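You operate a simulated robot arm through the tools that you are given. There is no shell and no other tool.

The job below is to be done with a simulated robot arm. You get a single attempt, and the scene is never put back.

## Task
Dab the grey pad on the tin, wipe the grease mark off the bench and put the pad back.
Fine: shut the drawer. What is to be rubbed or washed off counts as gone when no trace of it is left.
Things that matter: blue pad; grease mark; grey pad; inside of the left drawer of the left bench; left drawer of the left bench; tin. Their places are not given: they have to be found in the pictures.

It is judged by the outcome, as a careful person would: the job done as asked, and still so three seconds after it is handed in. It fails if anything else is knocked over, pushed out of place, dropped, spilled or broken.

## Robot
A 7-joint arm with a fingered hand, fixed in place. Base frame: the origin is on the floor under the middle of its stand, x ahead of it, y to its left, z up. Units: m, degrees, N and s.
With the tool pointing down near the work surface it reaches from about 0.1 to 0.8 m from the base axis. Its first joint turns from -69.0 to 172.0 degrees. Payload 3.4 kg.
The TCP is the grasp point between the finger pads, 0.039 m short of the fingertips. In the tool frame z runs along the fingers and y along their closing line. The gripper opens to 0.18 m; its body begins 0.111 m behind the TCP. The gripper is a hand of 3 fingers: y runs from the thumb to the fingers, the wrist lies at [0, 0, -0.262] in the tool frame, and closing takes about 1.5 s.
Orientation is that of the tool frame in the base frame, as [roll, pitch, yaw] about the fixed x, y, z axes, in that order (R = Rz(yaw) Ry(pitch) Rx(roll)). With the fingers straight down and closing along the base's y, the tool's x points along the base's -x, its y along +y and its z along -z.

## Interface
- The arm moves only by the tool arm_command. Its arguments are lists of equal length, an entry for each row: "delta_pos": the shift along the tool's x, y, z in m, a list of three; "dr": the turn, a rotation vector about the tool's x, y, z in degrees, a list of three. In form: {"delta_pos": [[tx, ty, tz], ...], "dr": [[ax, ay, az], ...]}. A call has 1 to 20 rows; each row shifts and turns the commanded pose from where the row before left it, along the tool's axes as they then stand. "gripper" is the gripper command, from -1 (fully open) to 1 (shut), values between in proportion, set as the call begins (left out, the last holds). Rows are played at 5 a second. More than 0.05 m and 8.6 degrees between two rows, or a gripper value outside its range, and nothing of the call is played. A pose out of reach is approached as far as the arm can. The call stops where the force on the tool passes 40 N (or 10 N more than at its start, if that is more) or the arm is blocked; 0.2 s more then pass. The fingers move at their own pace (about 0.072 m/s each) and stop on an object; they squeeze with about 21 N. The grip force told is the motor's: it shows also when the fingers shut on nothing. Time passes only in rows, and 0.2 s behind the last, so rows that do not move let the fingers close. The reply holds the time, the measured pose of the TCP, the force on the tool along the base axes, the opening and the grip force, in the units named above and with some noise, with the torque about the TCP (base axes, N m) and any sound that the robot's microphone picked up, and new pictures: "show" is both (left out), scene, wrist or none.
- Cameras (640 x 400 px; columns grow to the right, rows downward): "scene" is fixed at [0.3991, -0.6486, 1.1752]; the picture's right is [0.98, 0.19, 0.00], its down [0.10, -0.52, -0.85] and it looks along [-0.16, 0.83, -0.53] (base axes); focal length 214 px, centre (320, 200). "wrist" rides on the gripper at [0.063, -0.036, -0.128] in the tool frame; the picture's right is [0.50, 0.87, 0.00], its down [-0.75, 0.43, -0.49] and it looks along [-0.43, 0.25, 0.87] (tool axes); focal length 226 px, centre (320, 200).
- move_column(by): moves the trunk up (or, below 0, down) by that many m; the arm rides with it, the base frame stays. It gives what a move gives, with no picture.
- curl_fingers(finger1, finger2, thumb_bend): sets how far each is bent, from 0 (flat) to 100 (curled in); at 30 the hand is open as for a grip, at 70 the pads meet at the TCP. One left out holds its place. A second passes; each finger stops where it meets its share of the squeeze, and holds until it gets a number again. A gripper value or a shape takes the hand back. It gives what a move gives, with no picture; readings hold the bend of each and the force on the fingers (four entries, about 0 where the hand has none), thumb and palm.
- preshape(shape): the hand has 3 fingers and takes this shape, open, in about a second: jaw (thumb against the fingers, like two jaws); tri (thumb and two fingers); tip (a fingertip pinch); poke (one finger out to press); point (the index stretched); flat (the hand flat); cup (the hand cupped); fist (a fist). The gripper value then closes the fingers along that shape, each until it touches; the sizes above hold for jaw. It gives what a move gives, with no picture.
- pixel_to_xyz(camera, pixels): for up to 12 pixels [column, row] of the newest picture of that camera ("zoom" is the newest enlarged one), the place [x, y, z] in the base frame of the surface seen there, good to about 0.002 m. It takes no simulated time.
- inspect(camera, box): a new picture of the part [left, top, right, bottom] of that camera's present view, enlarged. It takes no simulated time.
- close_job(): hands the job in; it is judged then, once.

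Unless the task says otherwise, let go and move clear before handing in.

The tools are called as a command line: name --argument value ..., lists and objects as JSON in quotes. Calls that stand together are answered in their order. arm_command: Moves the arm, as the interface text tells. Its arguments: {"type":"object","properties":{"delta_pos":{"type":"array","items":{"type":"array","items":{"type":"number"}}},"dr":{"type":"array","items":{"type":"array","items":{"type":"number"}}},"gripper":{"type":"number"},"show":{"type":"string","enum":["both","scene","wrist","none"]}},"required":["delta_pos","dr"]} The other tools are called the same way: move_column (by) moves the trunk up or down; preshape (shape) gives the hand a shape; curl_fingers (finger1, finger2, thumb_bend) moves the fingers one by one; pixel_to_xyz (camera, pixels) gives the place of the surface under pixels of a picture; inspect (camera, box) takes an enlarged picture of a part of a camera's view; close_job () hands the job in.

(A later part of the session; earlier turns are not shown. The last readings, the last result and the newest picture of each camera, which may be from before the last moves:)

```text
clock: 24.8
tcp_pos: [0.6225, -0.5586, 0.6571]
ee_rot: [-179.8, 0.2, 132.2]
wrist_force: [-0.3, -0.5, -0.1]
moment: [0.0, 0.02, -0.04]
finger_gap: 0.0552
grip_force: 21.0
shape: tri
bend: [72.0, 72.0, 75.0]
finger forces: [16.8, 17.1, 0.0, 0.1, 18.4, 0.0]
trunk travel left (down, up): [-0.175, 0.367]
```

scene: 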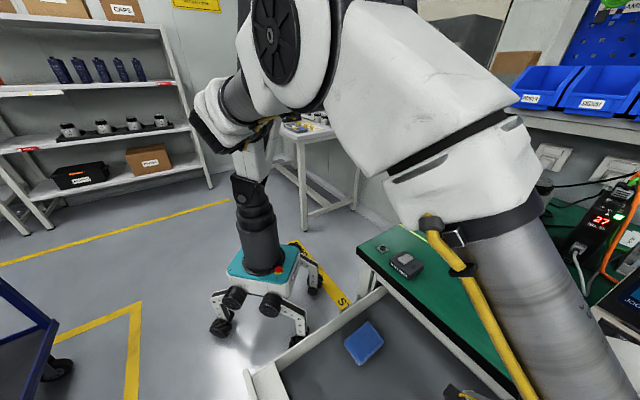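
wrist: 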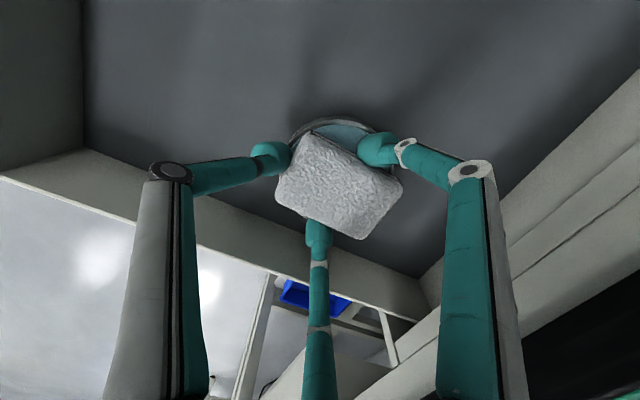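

pixel_to_xyz --camera "wrist" --pixels '[[312, 138], [395, 183], [358, 235], [280, 195], [338, 185], [345, 128], [335, 118], [310, 122], [355, 125]]'

arm_command --delta_pos '[[0, 0, 0.0015], [0, 0, 0]]' --dr '[[0, 0, 0], [0, 0, 0]]' --show "none"

arm_command --delta_pos '[[0, 0, 0.0015], [0, 0, 0]]' --dr '[[0, 0, 0], [0, 0, 0]]' --show "none"

```text
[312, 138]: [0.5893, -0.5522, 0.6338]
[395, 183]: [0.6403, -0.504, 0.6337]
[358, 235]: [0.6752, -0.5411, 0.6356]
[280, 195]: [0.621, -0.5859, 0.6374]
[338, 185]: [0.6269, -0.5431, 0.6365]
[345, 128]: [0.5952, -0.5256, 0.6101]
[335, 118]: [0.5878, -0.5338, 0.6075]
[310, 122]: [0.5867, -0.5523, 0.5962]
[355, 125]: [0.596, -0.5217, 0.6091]
```

```text
clock: 25.4
tcp_pos: [0.6232, -0.5575, 0.6568]
ee_rot: [-180.0, 0.3, 132.1]
wrist_force: [-0.5, -0.6, 5.7]
moment: [-0.01, -0.01, -0.03]
finger_gap: 0.0555
grip_force: 21.4
shape: tri
bend: [72.0, 72.0, 75.0]
finger forces: [17.3, 17.7, 0.0, 0.0, 19.7, 0.0]
trunk travel left (down, up): [-0.175, 0.367]
```

```text
clock: 26.0
tcp_pos: [0.6222, -0.5572, 0.6564]
ee_rot: [180.0, 0.3, 132.1]
wrist_force: [-2.2, 0.5, 13.6]
moment: [0.05, 0.04, 0.03]
finger_gap: 0.0554
grip_force: 20.6
shape: tri
bend: [72.0, 72.0, 75.0]
finger forces: [18.1, 18.0, 0.0, 0.1, 20.5, 0.1]
trunk travel left (down, up): [-0.175, 0.367]
```

The pad presses on the tin with 13.6 N. I'll hold briefly, lift off, and look at the tin and pad.

arm_command --delta_pos '[[0, 0, 0], [0, 0, 0], [0, 0, -0.01], [0, 0, -0.015], [0, 0, -0.02], [0, 0, 0]]' --dr '[[0, 0, 0], [0, 0, 0], [0, 0, 0], [0, 0, 0], [0, 0, 0], [0, 0, 0]]' --show "wrist"

arm_command --delta_pos '[[0.035, -0.001, -0.04], [0.035, -0.001, -0.04], [0.035, -0.001, -0.04], [0.02, -0.001, -0.03], [0, 0, 0]]' --dr '[[0, 0, 0], [0, 0, 0], [0, 0, 0], [0, 0, 0], [0, 0, 0]]'

```text
clock: 27.4
tcp_pos: [0.6246, -0.5586, 0.6994]
ee_rot: [-179.8, 0.1, 132.0]
wrist_force: [0.3, 0.4, -0.4]
moment: [-0.02, -0.03, 0.01]
finger_gap: 0.0556
grip_force: 21.4
shape: tri
bend: [72.0, 72.0, 75.0]
finger forces: [17.9, 18.4, 0.0, 0.0, 19.5, 0.0]
trunk travel left (down, up): [-0.175, 0.367]
```

wrist: 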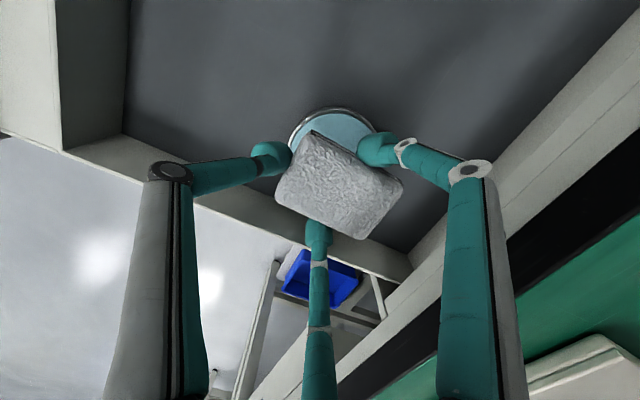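

```text
refused: row 1 steps farther than a row can; nothing moved
```

The dab is done with the tin in place, and the last call was refused for its step size. I'll retreat upward with smaller steps.

arm_command --delta_pos '[[0.0, 0, -0.04], [0.02, 0, -0.04], [0.03, 0, -0.03], [0.03, 0, -0.03], [0.03, 0, -0.03], [0.03, 0, -0.03], [0, 0, 0]]' --dr '[[0, 0, 0], [0, 0, 0], [0, 0, 0], [0, 0, 0], [0, 0, 0], [0, 0, 0], [0, 0, 0]]'

```text
clock: 29.0
tcp_pos: [0.5297, -0.45, 0.8999]
ee_rot: [-179.8, 0.2, 132.1]
wrist_force: [0.1, -0.3, -0.6]
moment: [-0.01, 0.02, 0.01]
finger_gap: 0.0554
grip_force: 20.8
shape: tri
bend: [72.0, 72.0, 75.0]
finger forces: [17.7, 18.0, 0.0, 0.1, 18.9, 0.1]
trunk travel left (down, up): [-0.175, 0.367]
```

scene: 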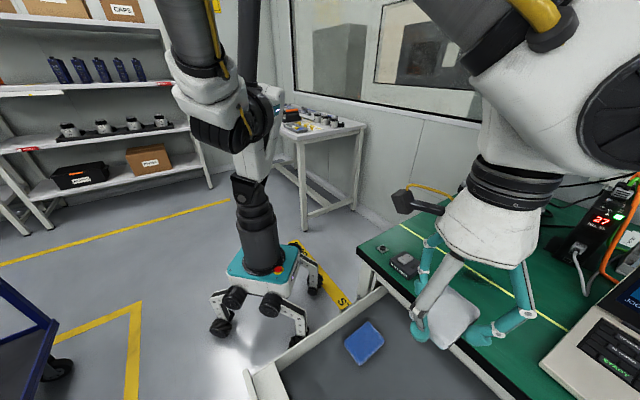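
wrist: 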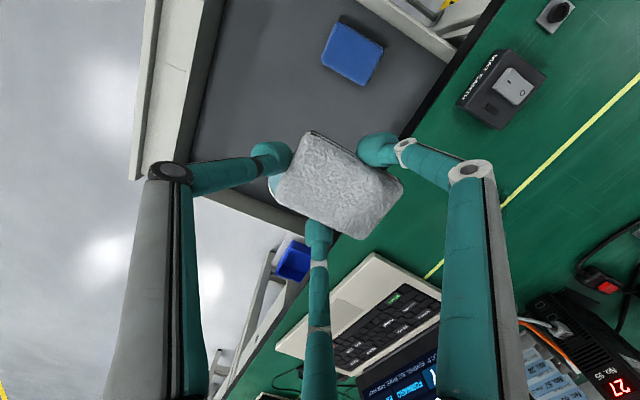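

The arm hides the mark in both views. I'll back off along the bench so that the scene camera can see it and I can measure its extent.

arm_command --delta_pos '[[0.04, 0, -0.025], [0.04, 0, -0.025], [0.04, 0, -0.025], [0.04, 0, -0.02], [0, 0, 0]]' --dr '[[0, 0, 0], [0, 0, 0], [0, 0, 0], [0, 0, 0], [0, 0, 0]]'

inspect --camera "scene" --box '[400, 220, 560, 320]'

inspect --camera "wrist" --box '[300, 150, 500, 290]'

```text
clock: 30.2
tcp_pos: [0.4202, -0.3351, 0.9914]
ee_rot: [-179.8, 0.1, 132.0]
wrist_force: [0.2, 0.8, -1.1]
moment: [-0.01, -0.02, -0.03]
finger_gap: 0.0551
grip_force: 20.5
shape: tri
bend: [72.0, 72.0, 75.0]
finger forces: [17.4, 17.8, 0.1, 0.0, 18.6, 0.0]
trunk travel left (down, up): [-0.175, 0.367]
```

scene: 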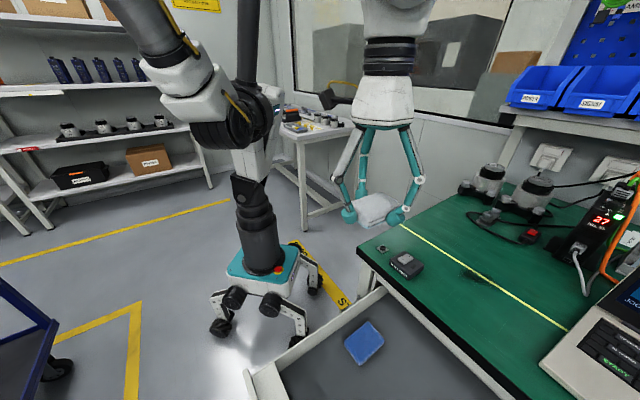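
wrist: 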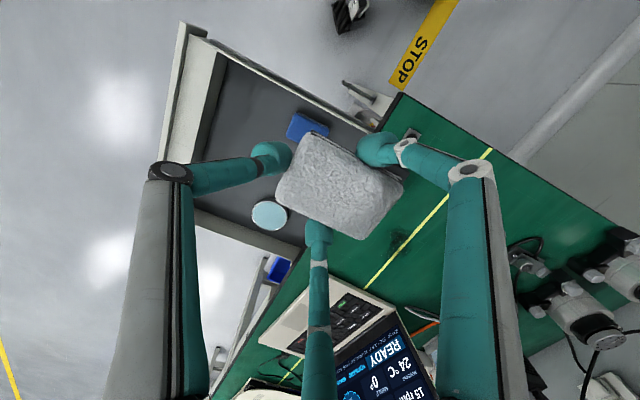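

```text
4.00 times, centred on (480, 270) of scene
```

zoom: 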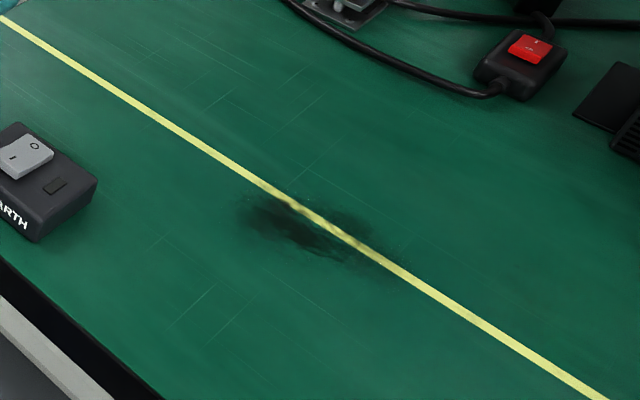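

```text
2.86 times, centred on (400, 220) of wrist
```

zoom: 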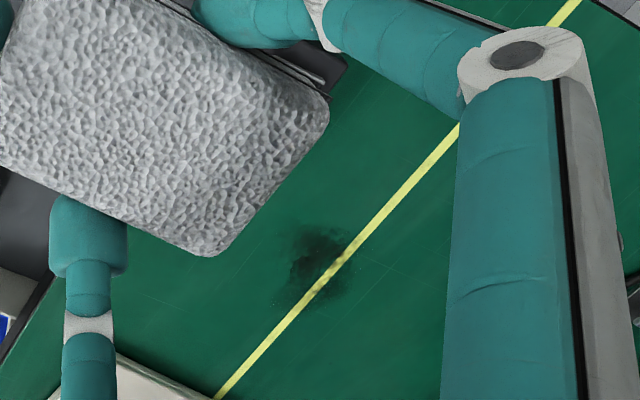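

The mark is plain in the wrist zoom at about (320,260), spreading over (280–375, 225–310) and crossing the yellow line. I'll convert its extent and cross-check with the scene camera.

pixel_to_xyz --camera "zoom" --pixels '[[320, 262], [280, 245], [285, 300], [320, 222], [355, 235], [375, 270], [350, 300], [318, 312], [300, 260], [440, 150], [230, 380], [150, 370]]'

inspect --camera "scene" --box '[440, 240, 520, 290]'

```text
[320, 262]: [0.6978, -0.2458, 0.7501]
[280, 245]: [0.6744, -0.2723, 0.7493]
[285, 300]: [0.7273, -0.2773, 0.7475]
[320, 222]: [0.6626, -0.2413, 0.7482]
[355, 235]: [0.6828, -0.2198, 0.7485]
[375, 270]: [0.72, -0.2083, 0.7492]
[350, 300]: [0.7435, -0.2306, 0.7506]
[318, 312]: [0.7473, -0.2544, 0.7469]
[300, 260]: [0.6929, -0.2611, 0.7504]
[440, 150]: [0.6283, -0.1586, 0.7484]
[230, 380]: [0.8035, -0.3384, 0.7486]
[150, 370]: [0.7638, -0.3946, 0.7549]
```

```text
8.00 times, centred on (480, 265) of scene
```

zoom: 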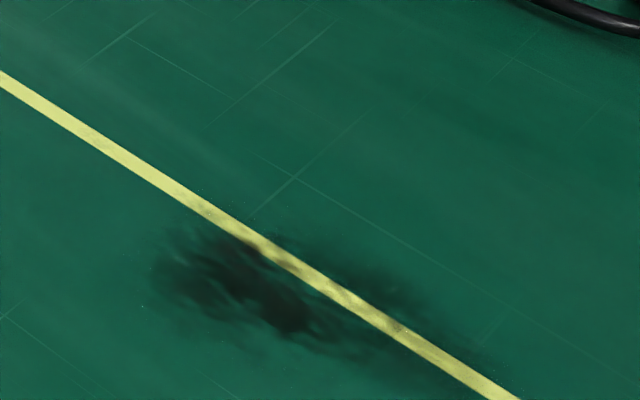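

The scene zoom shows the dark core at (150–330, 230–340) with fainter streaks to about (490,370). I'll convert these extents.

pixel_to_xyz --camera "zoom" --pixels '[[270, 290], [140, 265], [190, 215], [280, 232], [400, 290], [440, 325], [490, 375], [380, 370], [250, 365], [160, 320], [330, 300], [300, 380]]'

```text
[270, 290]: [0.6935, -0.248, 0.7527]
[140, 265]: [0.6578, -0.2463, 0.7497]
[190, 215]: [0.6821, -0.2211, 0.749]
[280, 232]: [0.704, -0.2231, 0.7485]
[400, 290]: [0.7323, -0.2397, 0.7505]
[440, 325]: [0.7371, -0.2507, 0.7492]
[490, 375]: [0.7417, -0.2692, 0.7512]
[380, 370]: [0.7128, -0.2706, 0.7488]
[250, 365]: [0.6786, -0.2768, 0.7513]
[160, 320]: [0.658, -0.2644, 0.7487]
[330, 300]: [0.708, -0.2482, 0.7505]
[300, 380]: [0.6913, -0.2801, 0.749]
```

The mark spans about u 0.635–0.72 and n 0.275–0.365, roughly 9 cm across, at bench height 0.7495. Before bringing the pad over, I'll measure the neighbouring objects: the switch box, the cable switch and the instrument edge.

pixel_to_xyz --camera "scene" --pixels '[[424, 264], [409, 278], [410, 254], [398, 250], [500, 240], [528, 237], [555, 365], [600, 310], [605, 335], [575, 260], [490, 215], [540, 350]]'

inspect --camera "scene" --box '[360, 150, 640, 400]'

```text
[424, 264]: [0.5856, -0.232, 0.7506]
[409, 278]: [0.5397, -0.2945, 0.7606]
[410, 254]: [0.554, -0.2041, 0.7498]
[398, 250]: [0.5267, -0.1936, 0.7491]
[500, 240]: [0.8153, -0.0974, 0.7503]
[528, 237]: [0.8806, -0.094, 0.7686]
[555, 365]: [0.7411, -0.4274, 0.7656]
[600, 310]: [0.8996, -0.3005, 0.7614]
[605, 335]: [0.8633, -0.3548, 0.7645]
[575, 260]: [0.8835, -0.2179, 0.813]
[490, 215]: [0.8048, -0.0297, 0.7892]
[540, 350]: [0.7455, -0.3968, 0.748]
```

```text
1.60 times, centred on (500, 275) of scene
```

zoom: 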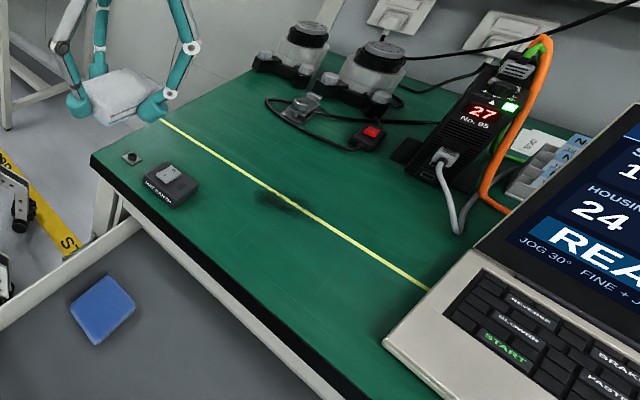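

The surroundings leave room: the switch box ends near u 0.60 and n 0.24, and the instrument edge starts near u 0.82. I'll bring the pad to one corner of the mark and hover about 3.5 cm above the bench.

arm_command --delta_pos '[[-0.01466, 0.0315, 0.016], [-0.01466, 0.0315, 0.016], [-0.01466, 0.0315, 0.016], [-0.01466, 0.0315, 0.016], [-0.01466, 0.0315, 0.016], [-0.01466, 0.0315, 0.016], [-0.01466, 0.0315, 0.016], [0, 0, 0.025], [0, 0, 0.024], [0, 0, 0]]' --dr '[[0, 0, 0], [0, 0, 0], [0, 0, 0], [0, 0, 0], [0, 0, 0], [0, 0, 0], [0, 0, 0], [0, 0, 0], [0, 0, 0], [0, 0, 0]]'

inspect --camera "wrist" --box '[200, 80, 440, 280]'

```text
clock: 32.4
tcp_pos: [0.6546, -0.2632, 0.8312]
ee_rot: [-179.9, 0.2, 132.0]
wrist_force: [-0.1, 0.0, 0.9]
moment: [-0.05, 0.01, 0.0]
finger_gap: 0.0554
grip_force: 21.2
shape: tri
bend: [72.0, 72.0, 75.0]
finger forces: [17.3, 17.6, 0.1, 0.1, 18.4, 0.0]
trunk travel left (down, up): [-0.175, 0.367]
```

scene: 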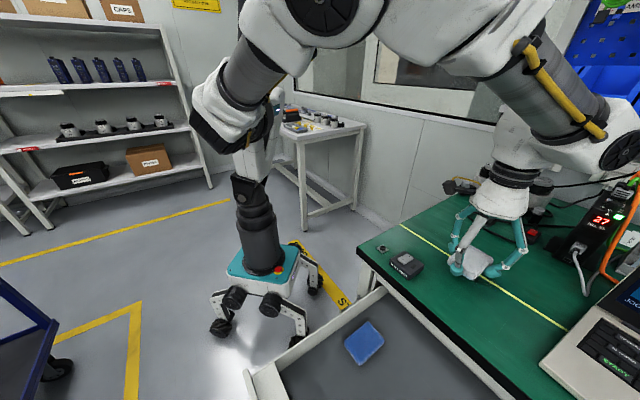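
wrist: 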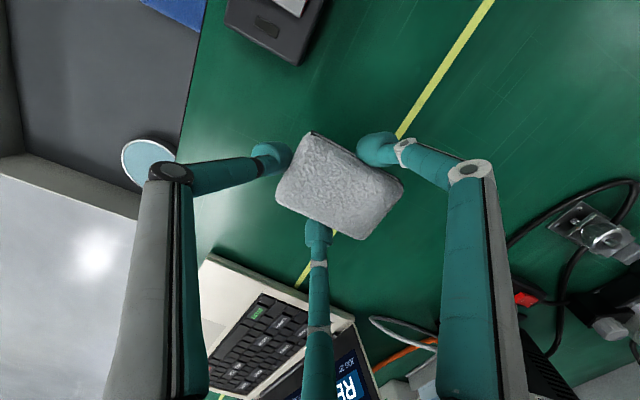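

```text
2.00 times, centred on (320, 180) of wrist
```

zoom: 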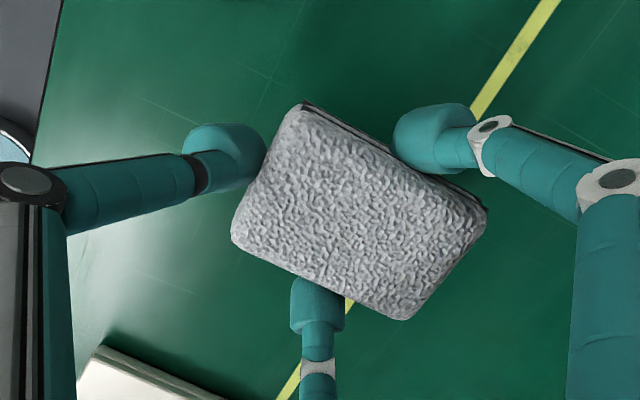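

The pad hovers over the near-left corner of the mark, with the TCP at u 0.649 and n 0.277, clear of neighbours. I'll lower it onto the bench in small steps.

arm_command --delta_pos '[[0, 0, 0.015], [0, 0, 0.012], [0, 0, 0.006], [0, 0, 0]]' --dr '[[0, 0, 0], [0, 0, 0], [0, 0, 0], [0, 0, 0]]' --show "none"

arm_command --delta_pos '[[0, 0, 0.0015], [0, 0, 0]]' --dr '[[0, 0, 0], [0, 0, 0]]' --show "none"

arm_command --delta_pos '[[0, 0, 0.0015], [0, 0, 0]]' --dr '[[0, 0, 0], [0, 0, 0]]' --show "none"

arm_command --delta_pos '[[0, 0, 0.0015], [0, 0, 0]]' --dr '[[0, 0, 0], [0, 0, 0]]' --show "none"

```text
clock: 33.4
tcp_pos: [0.6543, -0.2629, 0.8001]
ee_rot: [-179.9, 0.3, 132.1]
wrist_force: [0.6, -0.3, -1.4]
moment: [0.01, 0.02, 0.02]
finger_gap: 0.055
grip_force: 21.1
shape: tri
bend: [72.0, 72.0, 75.0]
finger forces: [17.2, 17.6, 0.0, 0.0, 18.4, 0.0]
trunk travel left (down, up): [-0.175, 0.367]
```

```text
clock: 34.0
tcp_pos: [0.6531, -0.2633, 0.797]
ee_rot: [-179.9, 0.3, 132.1]
wrist_force: [-0.2, -1.2, 0.6]
moment: [0.02, 0.02, -0.01]
finger_gap: 0.0552
grip_force: 21.2
shape: tri
bend: [72.0, 72.0, 75.0]
finger forces: [17.4, 17.6, 0.1, 0.0, 18.3, 0.0]
trunk travel left (down, up): [-0.175, 0.367]
```

```text
clock: 34.6
tcp_pos: [0.655, -0.2634, 0.7957]
ee_rot: [-179.9, 0.2, 132.0]
wrist_force: [-0.5, 0.2, -0.3]
moment: [0.02, 0.02, 0.01]
finger_gap: 0.0552
grip_force: 21.0
shape: tri
bend: [72.0, 72.0, 75.0]
finger forces: [17.3, 17.7, 0.2, 0.0, 18.3, 0.1]
trunk travel left (down, up): [-0.175, 0.367]
```

```text
clock: 35.2
tcp_pos: [0.6553, -0.2647, 0.7945]
ee_rot: [-179.9, 0.2, 132.0]
wrist_force: [-0.2, 0.1, 4.6]
moment: [0.02, 0.02, 0.0]
finger_gap: 0.0552
grip_force: 20.4
shape: tri
bend: [72.0, 72.0, 75.0]
finger forces: [17.5, 17.7, 0.1, 0.1, 18.6, 0.0]
trunk travel left (down, up): [-0.175, 0.367]
```

The pad touches the bench at 4.6 N. I'll press about 1.5 mm more and wipe three overlapping passes along u, stepping 27 mm in n.

arm_command --delta_pos '[[0, 0, 0.0015], [-0.016, 0.0008, 0], [-0.016, 0.0008, 0], [-0.016, 0.0008, 0], [-0.016, 0.0008, 0], [0.0007, 0.0135, 0], [0.0007, 0.0135, 0], [0.016, -0.0008, 0], [0.016, -0.0008, 0], [0.016, -0.0008, 0], [0.016, -0.0008, 0], [0.0007, 0.0135, 0], [0.0007, 0.0135, 0], [-0.016, 0.0008, 0], [-0.016, 0.0008, 0], [-0.016, 0.0008, 0], [-0.016, 0.0008, 0], [0, 0, 0]]' --dr '[[0, 0, 0], [0, 0, 0], [0, 0, 0], [0, 0, 0], [0, 0, 0], [0, 0, 0], [0, 0, 0], [0, 0, 0], [0, 0, 0], [0, 0, 0], [0, 0, 0], [0, 0, 0], [0, 0, 0], [0, 0, 0], [0, 0, 0], [0, 0, 0], [0, 0, 0], [0, 0, 0]]'

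```text
clock: 39.0
tcp_pos: [0.737, -0.2714, 0.7934]
ee_rot: [-179.8, 0.3, 132.0]
wrist_force: [-2.4, 1.4, 5.3]
moment: [0.07, 0.1, 0.03]
finger_gap: 0.0553
grip_force: 20.7
shape: tri
bend: [72.0, 73.0, 75.0]
finger forces: [19.4, 18.1, 0.0, 0.0, 19.1, 0.1]
trunk travel left (down, up): [-0.175, 0.367]
```

scene: 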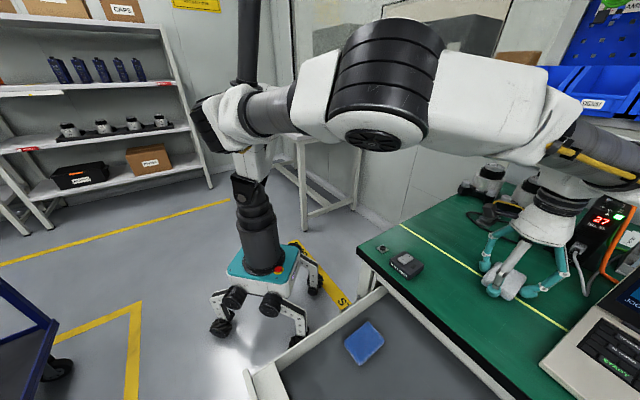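
wrist: 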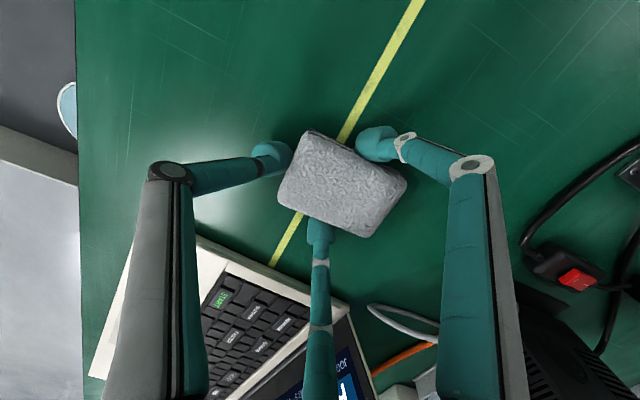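

The pad held firm and the bench already looks clean around it. I'll run the passes back in reverse with slightly more pressure so nothing is left.

arm_command --delta_pos '[[0, 0, 0.001], [0.016, -0.0008, 0], [0.016, -0.0008, 0], [0.016, -0.0008, 0], [0.017, -0.0008, 0], [-0.0007, -0.0135, 0], [-0.0007, -0.0135, 0], [-0.016, 0.0008, 0], [-0.016, 0.0008, 0], [-0.016, 0.0008, 0], [-0.017, 0.0008, 0], [-0.0007, -0.0135, 0], [-0.0007, -0.0135, 0], [0.016, -0.0008, 0], [0.016, -0.0008, 0], [0.016, -0.0008, 0], [0.016, -0.0008, 0], [0, 0, 0]]' --dr '[[0, 0, 0], [0, 0, 0], [0, 0, 0], [0, 0, 0], [0, 0, 0], [0, 0, 0], [0, 0, 0], [0, 0, 0], [0, 0, 0], [0, 0, 0], [0, 0, 0], [0, 0, 0], [0, 0, 0], [0, 0, 0], [0, 0, 0], [0, 0, 0], [0, 0, 0], [0, 0, 0]]'

```text
clock: 42.8
tcp_pos: [0.6535, -0.262, 0.7927]
ee_rot: [-179.9, 0.2, 132.1]
wrist_force: [2.5, -4.3, 7.0]
moment: [-0.16, -0.17, -0.03]
finger_gap: 0.0528
grip_force: 20.2
shape: tri
bend: [72.0, 72.0, 76.0]
finger forces: [16.7, 20.4, 0.0, 0.0, 19.1, 0.0]
trunk travel left (down, up): [-0.175, 0.367]
```

scene: 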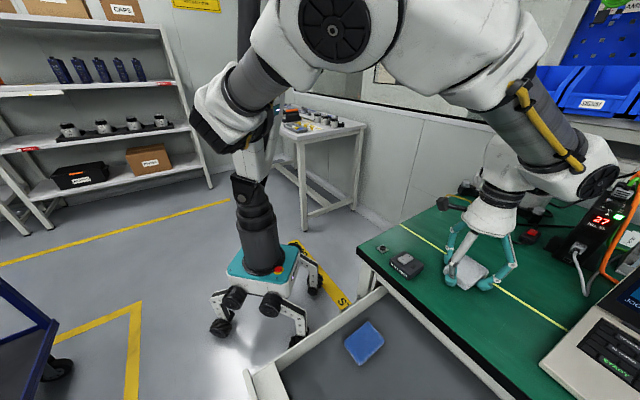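
wrist: 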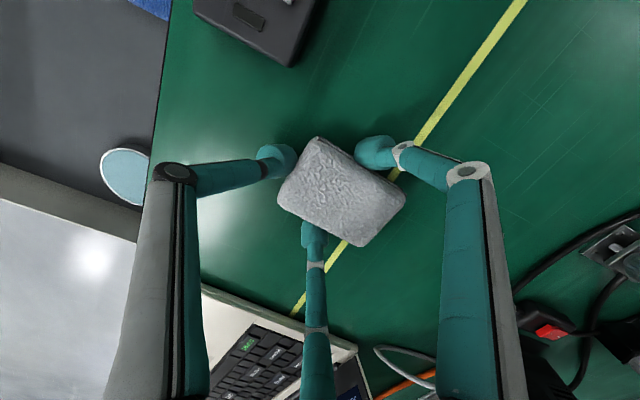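

The mark looks gone from the visible part, and the pad shifted only slightly in the grip. I'll lift and back off to the viewing pose to check the bench.

arm_command --delta_pos '[[0, 0, -0.02], [0, 0, -0.03], [0.01466, -0.0315, -0.02], [0.01466, -0.0315, -0.02], [0.01466, -0.0315, -0.02], [0.01466, -0.0315, -0.02], [0.01466, -0.0315, -0.02], [0.01466, -0.0315, -0.02], [0.01466, -0.0315, -0.02], [0, 0, 0]]' --dr '[[0, 0, 0], [0, 0, 0], [0, 0, 0], [0, 0, 0], [0, 0, 0], [0, 0, 0], [0, 0, 0], [0, 0, 0], [0, 0, 0], [0, 0, 0]]'

inspect --camera "scene" --box '[440, 240, 520, 290]'

inspect --camera "wrist" --box '[260, 110, 480, 290]'

```text
clock: 45.0
tcp_pos: [0.4225, -0.3342, 0.9829]
ee_rot: [-179.9, 0.1, 132.1]
wrist_force: [-0.1, 0.7, -0.4]
moment: [0.01, 0.01, 0.01]
finger_gap: 0.0526
grip_force: 21.2
shape: tri
bend: [72.0, 72.0, 76.0]
finger forces: [18.5, 18.1, 0.0, 0.0, 17.9, 0.1]
trunk travel left (down, up): [-0.175, 0.367]
```

scene: 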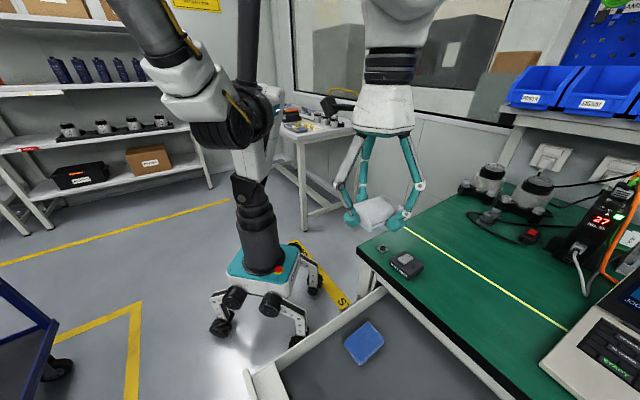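
wrist: 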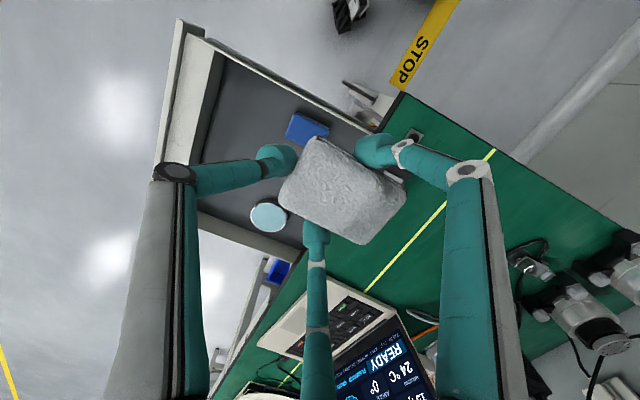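

```text
8.00 times, centred on (480, 265) of scene
```

zoom: 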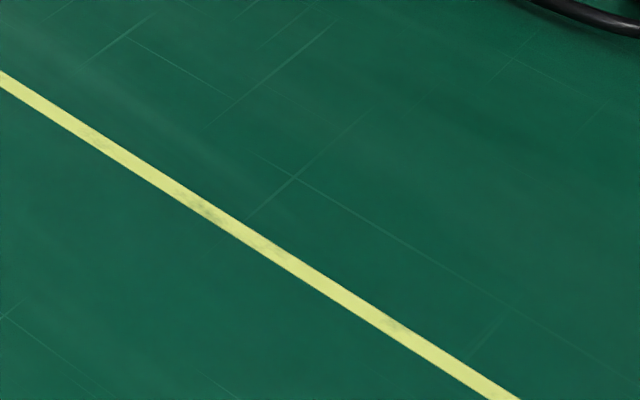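

```text
2.22 times, centred on (370, 200) of wrist
```

zoom: 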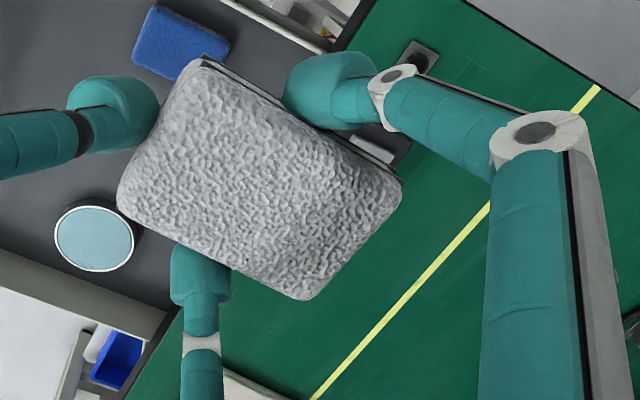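

The dark mark is gone, but faint grey patches show on the yellow line at zoom (205,210) and (390,325). I'll check whether these are residue or the line's own wear by comparing with the rest of the line.

inspect --camera "scene" --box '[455, 255, 495, 285]'

inspect --camera "scene" --box '[400, 220, 450, 260]'

inspect --camera "scene" --box '[500, 280, 560, 330]'

inspect --camera "wrist" --box '[370, 200, 440, 290]'

```text
13.33 times, centred on (475, 270) of scene
```

zoom: 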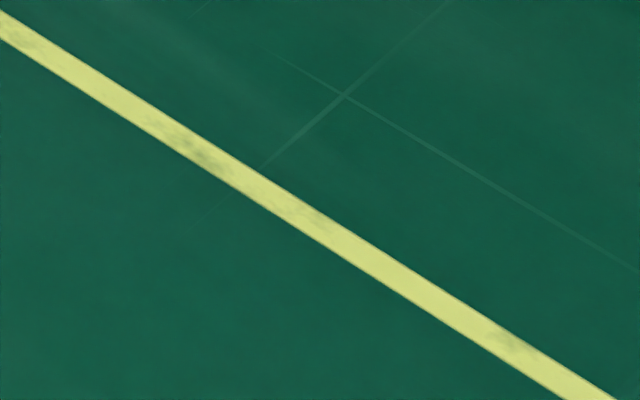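

```text
10.00 times, centred on (425, 240) of scene
```

zoom: 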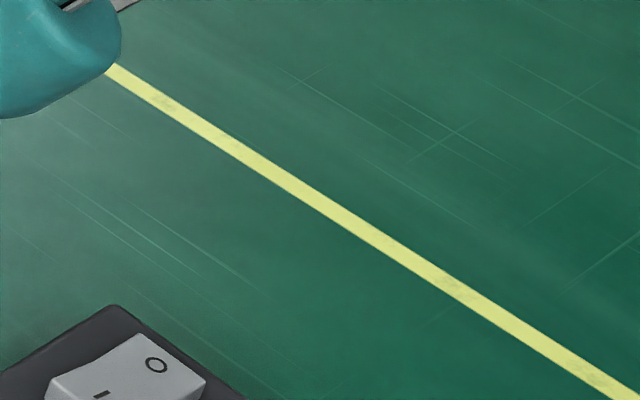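

```text
8.00 times, centred on (530, 305) of scene
```

zoom: 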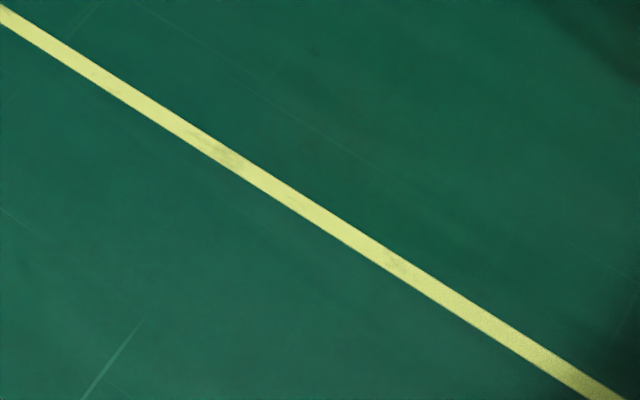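

```text
4.44 times, centred on (405, 245) of wrist
```

zoom: 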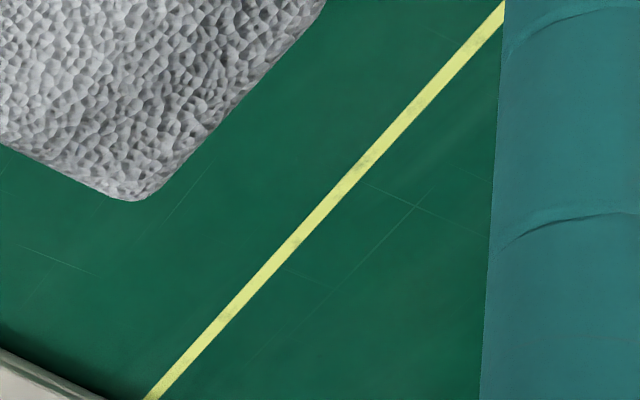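

Similar faint patches appear all along the line, including well away from the mark, so they look like wear. The one at scene (466,267) is a bit darker, so I'll locate it and give the area one more wider wipe to be safe.

inspect --camera "scene" --box '[440, 240, 520, 290]'

pixel_to_xyz --camera "zoom" --pixels '[[205, 210], [390, 325], [270, 252], [95, 140], [500, 395]]'

pixel_to_xyz --camera "wrist" --pixels '[[318, 145], [398, 190], [360, 240], [285, 195], [340, 190], [300, 168], [380, 215]]'

```text
8.00 times, centred on (480, 265) of scene
```

zoom: 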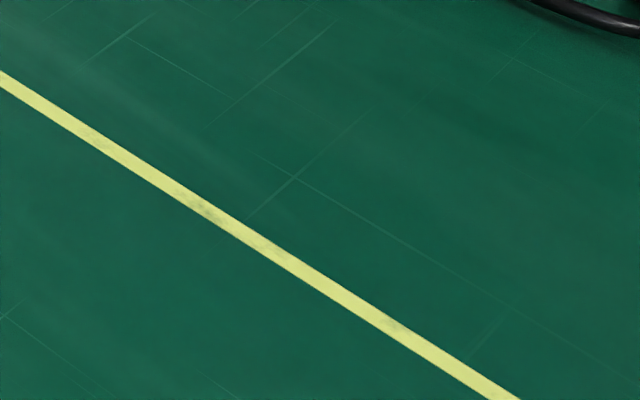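

```text
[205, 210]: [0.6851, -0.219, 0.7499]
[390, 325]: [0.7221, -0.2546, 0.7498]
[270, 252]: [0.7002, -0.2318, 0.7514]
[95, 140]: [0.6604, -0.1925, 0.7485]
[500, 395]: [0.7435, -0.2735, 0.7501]
```

```text
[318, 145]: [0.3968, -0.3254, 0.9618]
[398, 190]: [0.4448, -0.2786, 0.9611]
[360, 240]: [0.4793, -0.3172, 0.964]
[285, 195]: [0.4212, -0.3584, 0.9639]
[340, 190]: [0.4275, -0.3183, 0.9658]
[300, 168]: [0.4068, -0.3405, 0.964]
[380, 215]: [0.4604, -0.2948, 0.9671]
```

Both patches fall inside the area already wiped, so they look like line wear. I'll still do a second, slightly wider wipe to be sure.

arm_command --delta_pos '[[-0.01143, 0.0333, 0.02], [-0.01143, 0.0333, 0.02], [-0.01143, 0.0333, 0.02], [-0.01143, 0.0333, 0.02], [-0.01143, 0.0333, 0.02], [-0.01143, 0.0333, 0.02], [-0.01143, 0.0333, 0.02], [0, 0, 0.019], [0, 0, 0.019], [0, 0, 0]]' --dr '[[0, 0, 0], [0, 0, 0], [0, 0, 0], [0, 0, 0], [0, 0, 0], [0, 0, 0], [0, 0, 0], [0, 0, 0], [0, 0, 0], [0, 0, 0]]' --show "wrist"

arm_command --delta_pos '[[0, 0, 0.006], [0, 0, 0.002], [0, 0, 0.002], [0, 0, 0]]' --dr '[[0, 0, 0], [0, 0, 0], [0, 0, 0], [0, 0, 0]]' --show "none"

```text
clock: 47.2
tcp_pos: [0.6499, -0.239, 0.8065]
ee_rot: [-180.0, 0.3, 132.0]
wrist_force: [0.3, 0.6, -0.4]
moment: [-0.02, 0.01, 0.01]
finger_gap: 0.0529
grip_force: 20.9
shape: tri
bend: [72.0, 72.0, 76.0]
finger forces: [18.4, 18.1, 0.1, 0.1, 17.6, 0.0]
trunk travel left (down, up): [-0.175, 0.367]
```

wrist: 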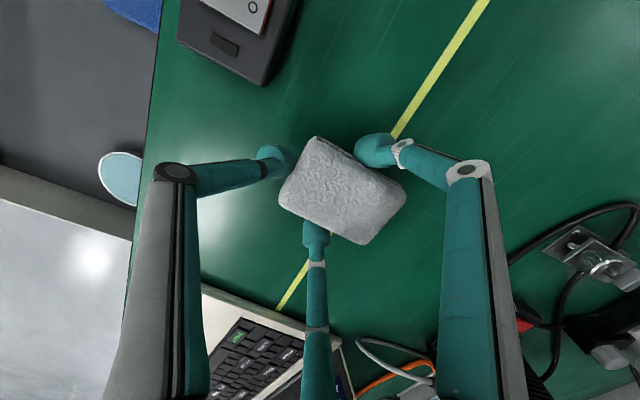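

```text
clock: 48.2
tcp_pos: [0.6469, -0.2377, 0.7943]
ee_rot: [-180.0, 0.2, 132.0]
wrist_force: [0.3, -0.6, -0.3]
moment: [-0.03, 0.01, -0.01]
finger_gap: 0.0526
grip_force: 21.2
shape: tri
bend: [72.0, 72.0, 76.0]
finger forces: [18.4, 18.1, 0.1, 0.0, 17.6, 0.0]
trunk travel left (down, up): [-0.175, 0.367]
```

No contact yet at 0.7943. I'll press on in small steps.

arm_command --delta_pos '[[0, 0, 0.0015], [0, 0, 0]]' --dr '[[0, 0, 0], [0, 0, 0]]' --show "none"

arm_command --delta_pos '[[0, 0, 0.0015], [0, 0, 0]]' --dr '[[0, 0, 0], [0, 0, 0]]' --show "none"

arm_command --delta_pos '[[0, 0, 0.0015], [0, 0, 0]]' --dr '[[0, 0, 0], [0, 0, 0]]' --show "none"

```text
clock: 48.8
tcp_pos: [0.6473, -0.2377, 0.7932]
ee_rot: [-179.9, 0.2, 132.1]
wrist_force: [0.7, -0.2, -0.9]
moment: [0.01, 0.02, 0.03]
finger_gap: 0.0528
grip_force: 21.4
shape: tri
bend: [72.0, 72.0, 76.0]
finger forces: [18.4, 18.0, 0.0, 0.0, 17.6, 0.1]
trunk travel left (down, up): [-0.175, 0.367]
```

```text
clock: 49.4
tcp_pos: [0.6485, -0.2363, 0.7917]
ee_rot: [-179.9, 0.1, 132.0]
wrist_force: [-0.3, -0.8, 7.3]
moment: [-0.05, 0.0, -0.02]
finger_gap: 0.0526
grip_force: 21.3
shape: tri
bend: [72.0, 72.0, 76.0]
finger forces: [18.4, 18.3, 0.0, 0.0, 18.8, 0.1]
trunk travel left (down, up): [-0.175, 0.367]
```

```text
clock: 50.0
tcp_pos: [0.6473, -0.2372, 0.7914]
ee_rot: [180.0, 0.3, 132.0]
wrist_force: [-0.4, -2.5, 17.5]
moment: [-0.13, -0.06, 0.0]
finger_gap: 0.0528
grip_force: 20.2
shape: tri
bend: [72.0, 72.0, 76.0]
finger forces: [17.9, 18.9, 0.1, 0.1, 19.6, 0.1]
trunk travel left (down, up): [-0.175, 0.367]
```

Contact is 17.5 N, a bit firm. I'll ease off 1 mm and run the second wipe.

arm_command --delta_pos '[[0, 0, -0.001], [-0.015, 0.0008, 0], [-0.015, 0.0008, 0], [-0.015, 0.0008, 0], [-0.015, 0.0008, 0], [-0.015, 0.0008, 0], [-0.015, 0.0008, 0], [0.0008, 0.016, 0], [0.0008, 0.016, 0], [0.015, -0.0008, 0], [0.015, -0.0008, 0], [0.015, -0.0008, 0], [0.015, -0.0008, 0], [0.015, -0.0008, 0], [0.015, -0.0008, 0], [0, 0, 0]]' --dr '[[0, 0, 0], [0, 0, 0], [0, 0, 0], [0, 0, 0], [0, 0, 0], [0, 0, 0], [0, 0, 0], [0, 0, 0], [0, 0, 0], [0, 0, 0], [0, 0, 0], [0, 0, 0], [0, 0, 0], [0, 0, 0], [0, 0, 0], [0, 0, 0]]' --show "wrist"

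```text
clock: 53.4
tcp_pos: [0.6714, -0.2121, 0.7913]
ee_rot: [-179.9, 0.2, 132.1]
wrist_force: [3.1, -3.5, 9.6]
moment: [-0.19, -0.21, -0.05]
finger_gap: 0.0528
grip_force: 20.3
shape: tri
bend: [73.0, 72.0, 77.0]
finger forces: [17.0, 20.8, 0.0, 0.0, 16.9, 0.1]
trunk travel left (down, up): [-0.175, 0.367]
```

wrist: 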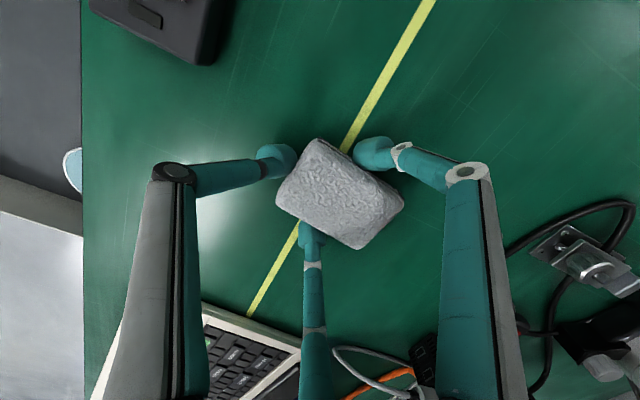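

The second wipe is done with the pad still firmly held. I'll lift straight up and retreat to check the bench again.

arm_command --delta_pos '[[0, 0, -0.02], [0, 0, -0.03], [0.0095, -0.0333, -0.018], [0.0095, -0.0333, -0.018], [0.0095, -0.0333, -0.018], [0.0095, -0.0333, -0.018], [0.0095, -0.0333, -0.018], [0.0095, -0.0333, -0.018], [0.0095, -0.0333, -0.018], [0.0095, -0.0333, -0.018], [0, 0, 0]]' --dr '[[0, 0, 0], [0, 0, 0], [0, 0, 0], [0, 0, 0], [0, 0, 0], [0, 0, 0], [0, 0, 0], [0, 0, 0], [0, 0, 0], [0, 0, 0], [0, 0, 0]]'

inspect --camera "scene" --box '[440, 240, 520, 290]'

inspect --camera "scene" --box '[420, 220, 560, 320]'

pixel_to_xyz --camera "wrist" --pixels '[[316, 145], [398, 193], [360, 242], [283, 200], [340, 195], [300, 172], [380, 218]]'

```text
clock: 55.8
tcp_pos: [0.424, -0.3343, 0.9822]
ee_rot: [-179.8, 0.2, 132.1]
wrist_force: [0.4, -0.7, -1.0]
moment: [0.06, 0.01, 0.01]
finger_gap: 0.0528
grip_force: 20.8
shape: tri
bend: [72.0, 72.0, 77.0]
finger forces: [18.6, 18.5, 0.0, 0.1, 16.4, 0.0]
trunk travel left (down, up): [-0.175, 0.367]
```

scene: 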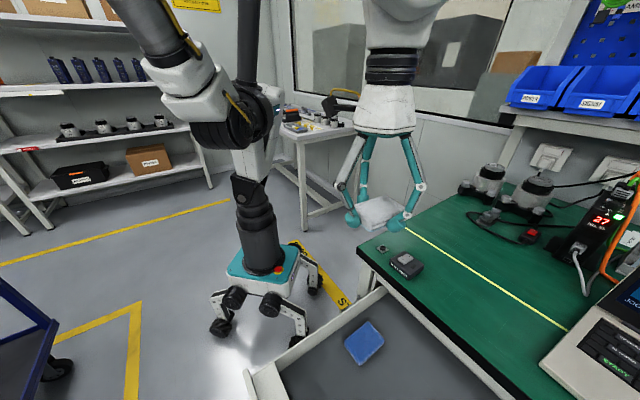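
wrist: 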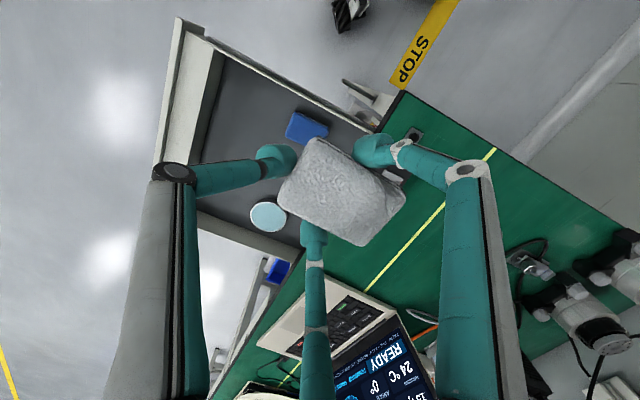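

```text
8.00 times, centred on (480, 265) of scene
```

zoom: 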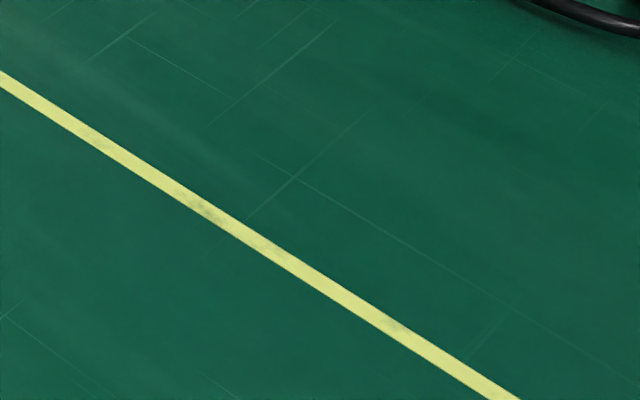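

```text
4.00 times, centred on (490, 270) of scene
```

zoom: 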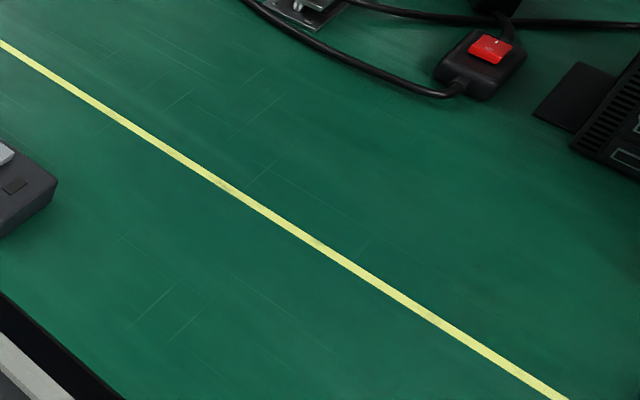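

```text
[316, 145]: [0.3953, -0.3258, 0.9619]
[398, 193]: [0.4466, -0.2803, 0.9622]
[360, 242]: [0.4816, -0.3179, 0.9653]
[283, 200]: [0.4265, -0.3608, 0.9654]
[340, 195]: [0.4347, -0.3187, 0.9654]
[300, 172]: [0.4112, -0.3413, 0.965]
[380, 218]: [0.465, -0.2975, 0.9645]
```

The line patches are unchanged by the second wipe and match the wear elsewhere, so the grease is gone. Now I'll take the pad back over its original spot (centre 0.530,-0.449), correcting a 2.5° turn it picked up in the grip.

arm_command --delta_pos '[[0, 0, 0], [-0.0315, -0.0048, 0.03], [-0.0315, -0.0048, 0.03], [-0.0315, -0.0048, 0.03], [-0.0315, -0.0048, 0.03], [-0.0313, -0.0047, 0.03], [0, 0, 0.035], [0, 0, 0.035], [0, 0, 0.035], [0, 0, 0.025], [0, 0, 0]]' --dr '[[0, 0, -2.5], [0, 0, 0], [0, 0, 0], [0, 0, 0], [0, 0, 0], [0, 0, 0], [0, 0, 0], [0, 0, 0], [0, 0, 0], [0, 0, 0], [0, 0, 0]]'

pixel_to_xyz --camera "wrist" --pixels '[[316, 145], [398, 193], [360, 242], [283, 200], [340, 195], [300, 172], [380, 218]]'

```text
clock: 58.2
tcp_pos: [0.5144, -0.4685, 0.7046]
ee_rot: [-179.8, 0.1, 134.5]
wrist_force: [-0.1, -0.4, 0.4]
moment: [-0.01, -0.01, 0.01]
finger_gap: 0.0523
grip_force: 21.2
shape: tri
bend: [72.0, 72.0, 77.0]
finger forces: [18.7, 18.4, 0.1, 0.1, 16.2, 0.0]
trunk travel left (down, up): [-0.175, 0.367]
```

scene: 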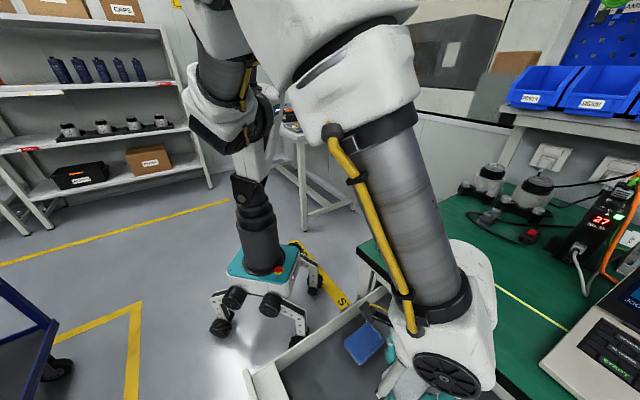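
wrist: 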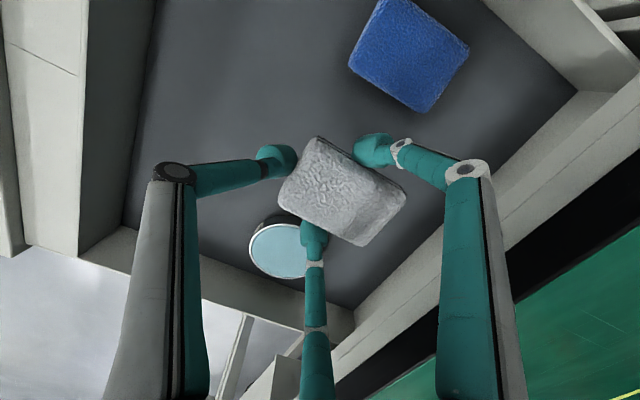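

```text
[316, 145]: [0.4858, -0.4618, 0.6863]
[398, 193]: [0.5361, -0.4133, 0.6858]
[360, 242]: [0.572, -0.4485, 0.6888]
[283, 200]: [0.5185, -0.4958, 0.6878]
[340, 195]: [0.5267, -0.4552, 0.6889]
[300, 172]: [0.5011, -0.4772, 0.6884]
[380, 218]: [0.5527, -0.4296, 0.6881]
```

The pad centre reads (0.528,-0.455) and its original spot was (0.530,-0.450), so I'll nudge it 4 mm. Its bottom is about 0.073 above the floor; I'll lower most of the way and finish in small steps.

arm_command --delta_pos '[[0.002, 0.0044, 0], [0, 0, 0.02], [0, 0, 0.02], [0, 0, 0.015], [0, 0, 0.01], [0, 0, 0.003], [0, 0, 0]]' --dr '[[0, 0, 0], [0, 0, 0], [0, 0, 0], [0, 0, 0], [0, 0, 0], [0, 0, 0], [0, 0, 0]]' --show "wrist"

arm_command --delta_pos '[[0, 0, 0.0015], [0, 0, 0]]' --dr '[[0, 0, 0], [0, 0, 0]]' --show "none"

arm_command --delta_pos '[[0, 0, 0.0015], [0, 0, 0]]' --dr '[[0, 0, 0], [0, 0, 0]]' --show "none"

```text
clock: 59.8
tcp_pos: [0.5181, -0.4624, 0.6368]
ee_rot: [-179.8, 0.2, 134.6]
wrist_force: [0.3, 0.4, -0.7]
moment: [0.01, 0.01, 0.02]
finger_gap: 0.0526
grip_force: 21.2
shape: tri
bend: [72.0, 72.0, 77.0]
finger forces: [18.7, 18.4, 0.1, 0.1, 16.1, 0.0]
trunk travel left (down, up): [-0.175, 0.367]
```

wrist: 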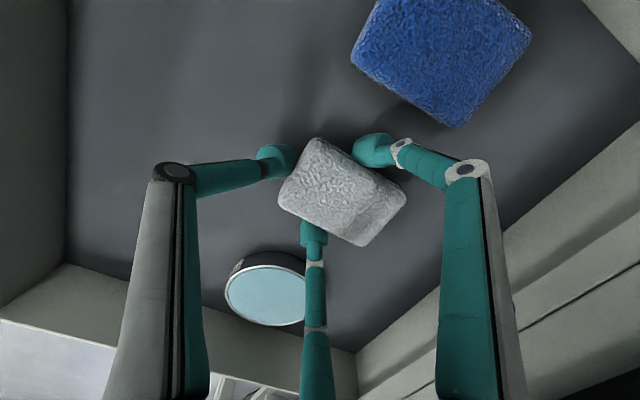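

```text
clock: 60.4
tcp_pos: [0.5175, -0.463, 0.6356]
ee_rot: [-179.8, 0.3, 134.6]
wrist_force: [0.0, -0.1, -0.7]
moment: [0.0, 0.0, 0.01]
finger_gap: 0.0522
grip_force: 20.7
shape: tri
bend: [72.0, 72.0, 77.0]
finger forces: [18.6, 18.4, 0.1, 0.0, 16.1, 0.1]
trunk travel left (down, up): [-0.175, 0.367]
```

```text
clock: 61.0
tcp_pos: [0.5183, -0.4631, 0.6337]
ee_rot: [-179.8, 0.1, 134.5]
wrist_force: [0.1, -0.1, 0.0]
moment: [0.02, -0.03, -0.04]
finger_gap: 0.0525
grip_force: 21.4
shape: tri
bend: [72.0, 72.0, 77.0]
finger forces: [18.7, 18.5, 0.0, 0.0, 16.1, 0.1]
trunk travel left (down, up): [-0.175, 0.367]
```

No contact yet at 0.6337, and I expect it near 0.632. I'll continue in fine steps.

arm_command --delta_pos '[[0, 0, 0.001], [0, 0, 0]]' --dr '[[0, 0, 0], [0, 0, 0]]' --show "none"

arm_command --delta_pos '[[0, 0, 0.001], [0, 0, 0]]' --dr '[[0, 0, 0], [0, 0, 0]]' --show "none"

arm_command --delta_pos '[[0, 0, 0.001], [0, 0, 0]]' --dr '[[0, 0, 0], [0, 0, 0]]' --show "none"

```text
clock: 61.6
tcp_pos: [0.5171, -0.4621, 0.6309]
ee_rot: [-179.8, 0.2, 134.4]
wrist_force: [-0.1, -0.8, 1.6]
moment: [-0.02, -0.06, -0.02]
finger_gap: 0.0525
grip_force: 20.6
shape: tri
bend: [72.0, 72.0, 77.0]
finger forces: [18.7, 18.4, 0.0, 0.0, 16.2, 0.0]
trunk travel left (down, up): [-0.175, 0.367]
```

```text
clock: 62.2
tcp_pos: [0.517, -0.4627, 0.6319]
ee_rot: [-179.9, 0.2, 134.6]
wrist_force: [0.5, 0.0, 3.5]
moment: [0.01, -0.06, 0.01]
finger_gap: 0.0525
grip_force: 21.0
shape: tri
bend: [72.0, 72.0, 77.0]
finger forces: [18.8, 18.4, 0.0, 0.1, 16.4, 0.0]
trunk travel left (down, up): [-0.175, 0.367]
```

```text
clock: 62.8
tcp_pos: [0.5189, -0.4633, 0.632]
ee_rot: [-179.8, 0.2, 134.5]
wrist_force: [-0.8, -0.4, 9.2]
moment: [0.0, -0.05, 0.04]
finger_gap: 0.0526
grip_force: 20.9
shape: tri
bend: [72.0, 72.0, 77.0]
finger forces: [18.9, 18.5, 0.0, 0.0, 17.2, 0.1]
trunk travel left (down, up): [-0.175, 0.367]
```

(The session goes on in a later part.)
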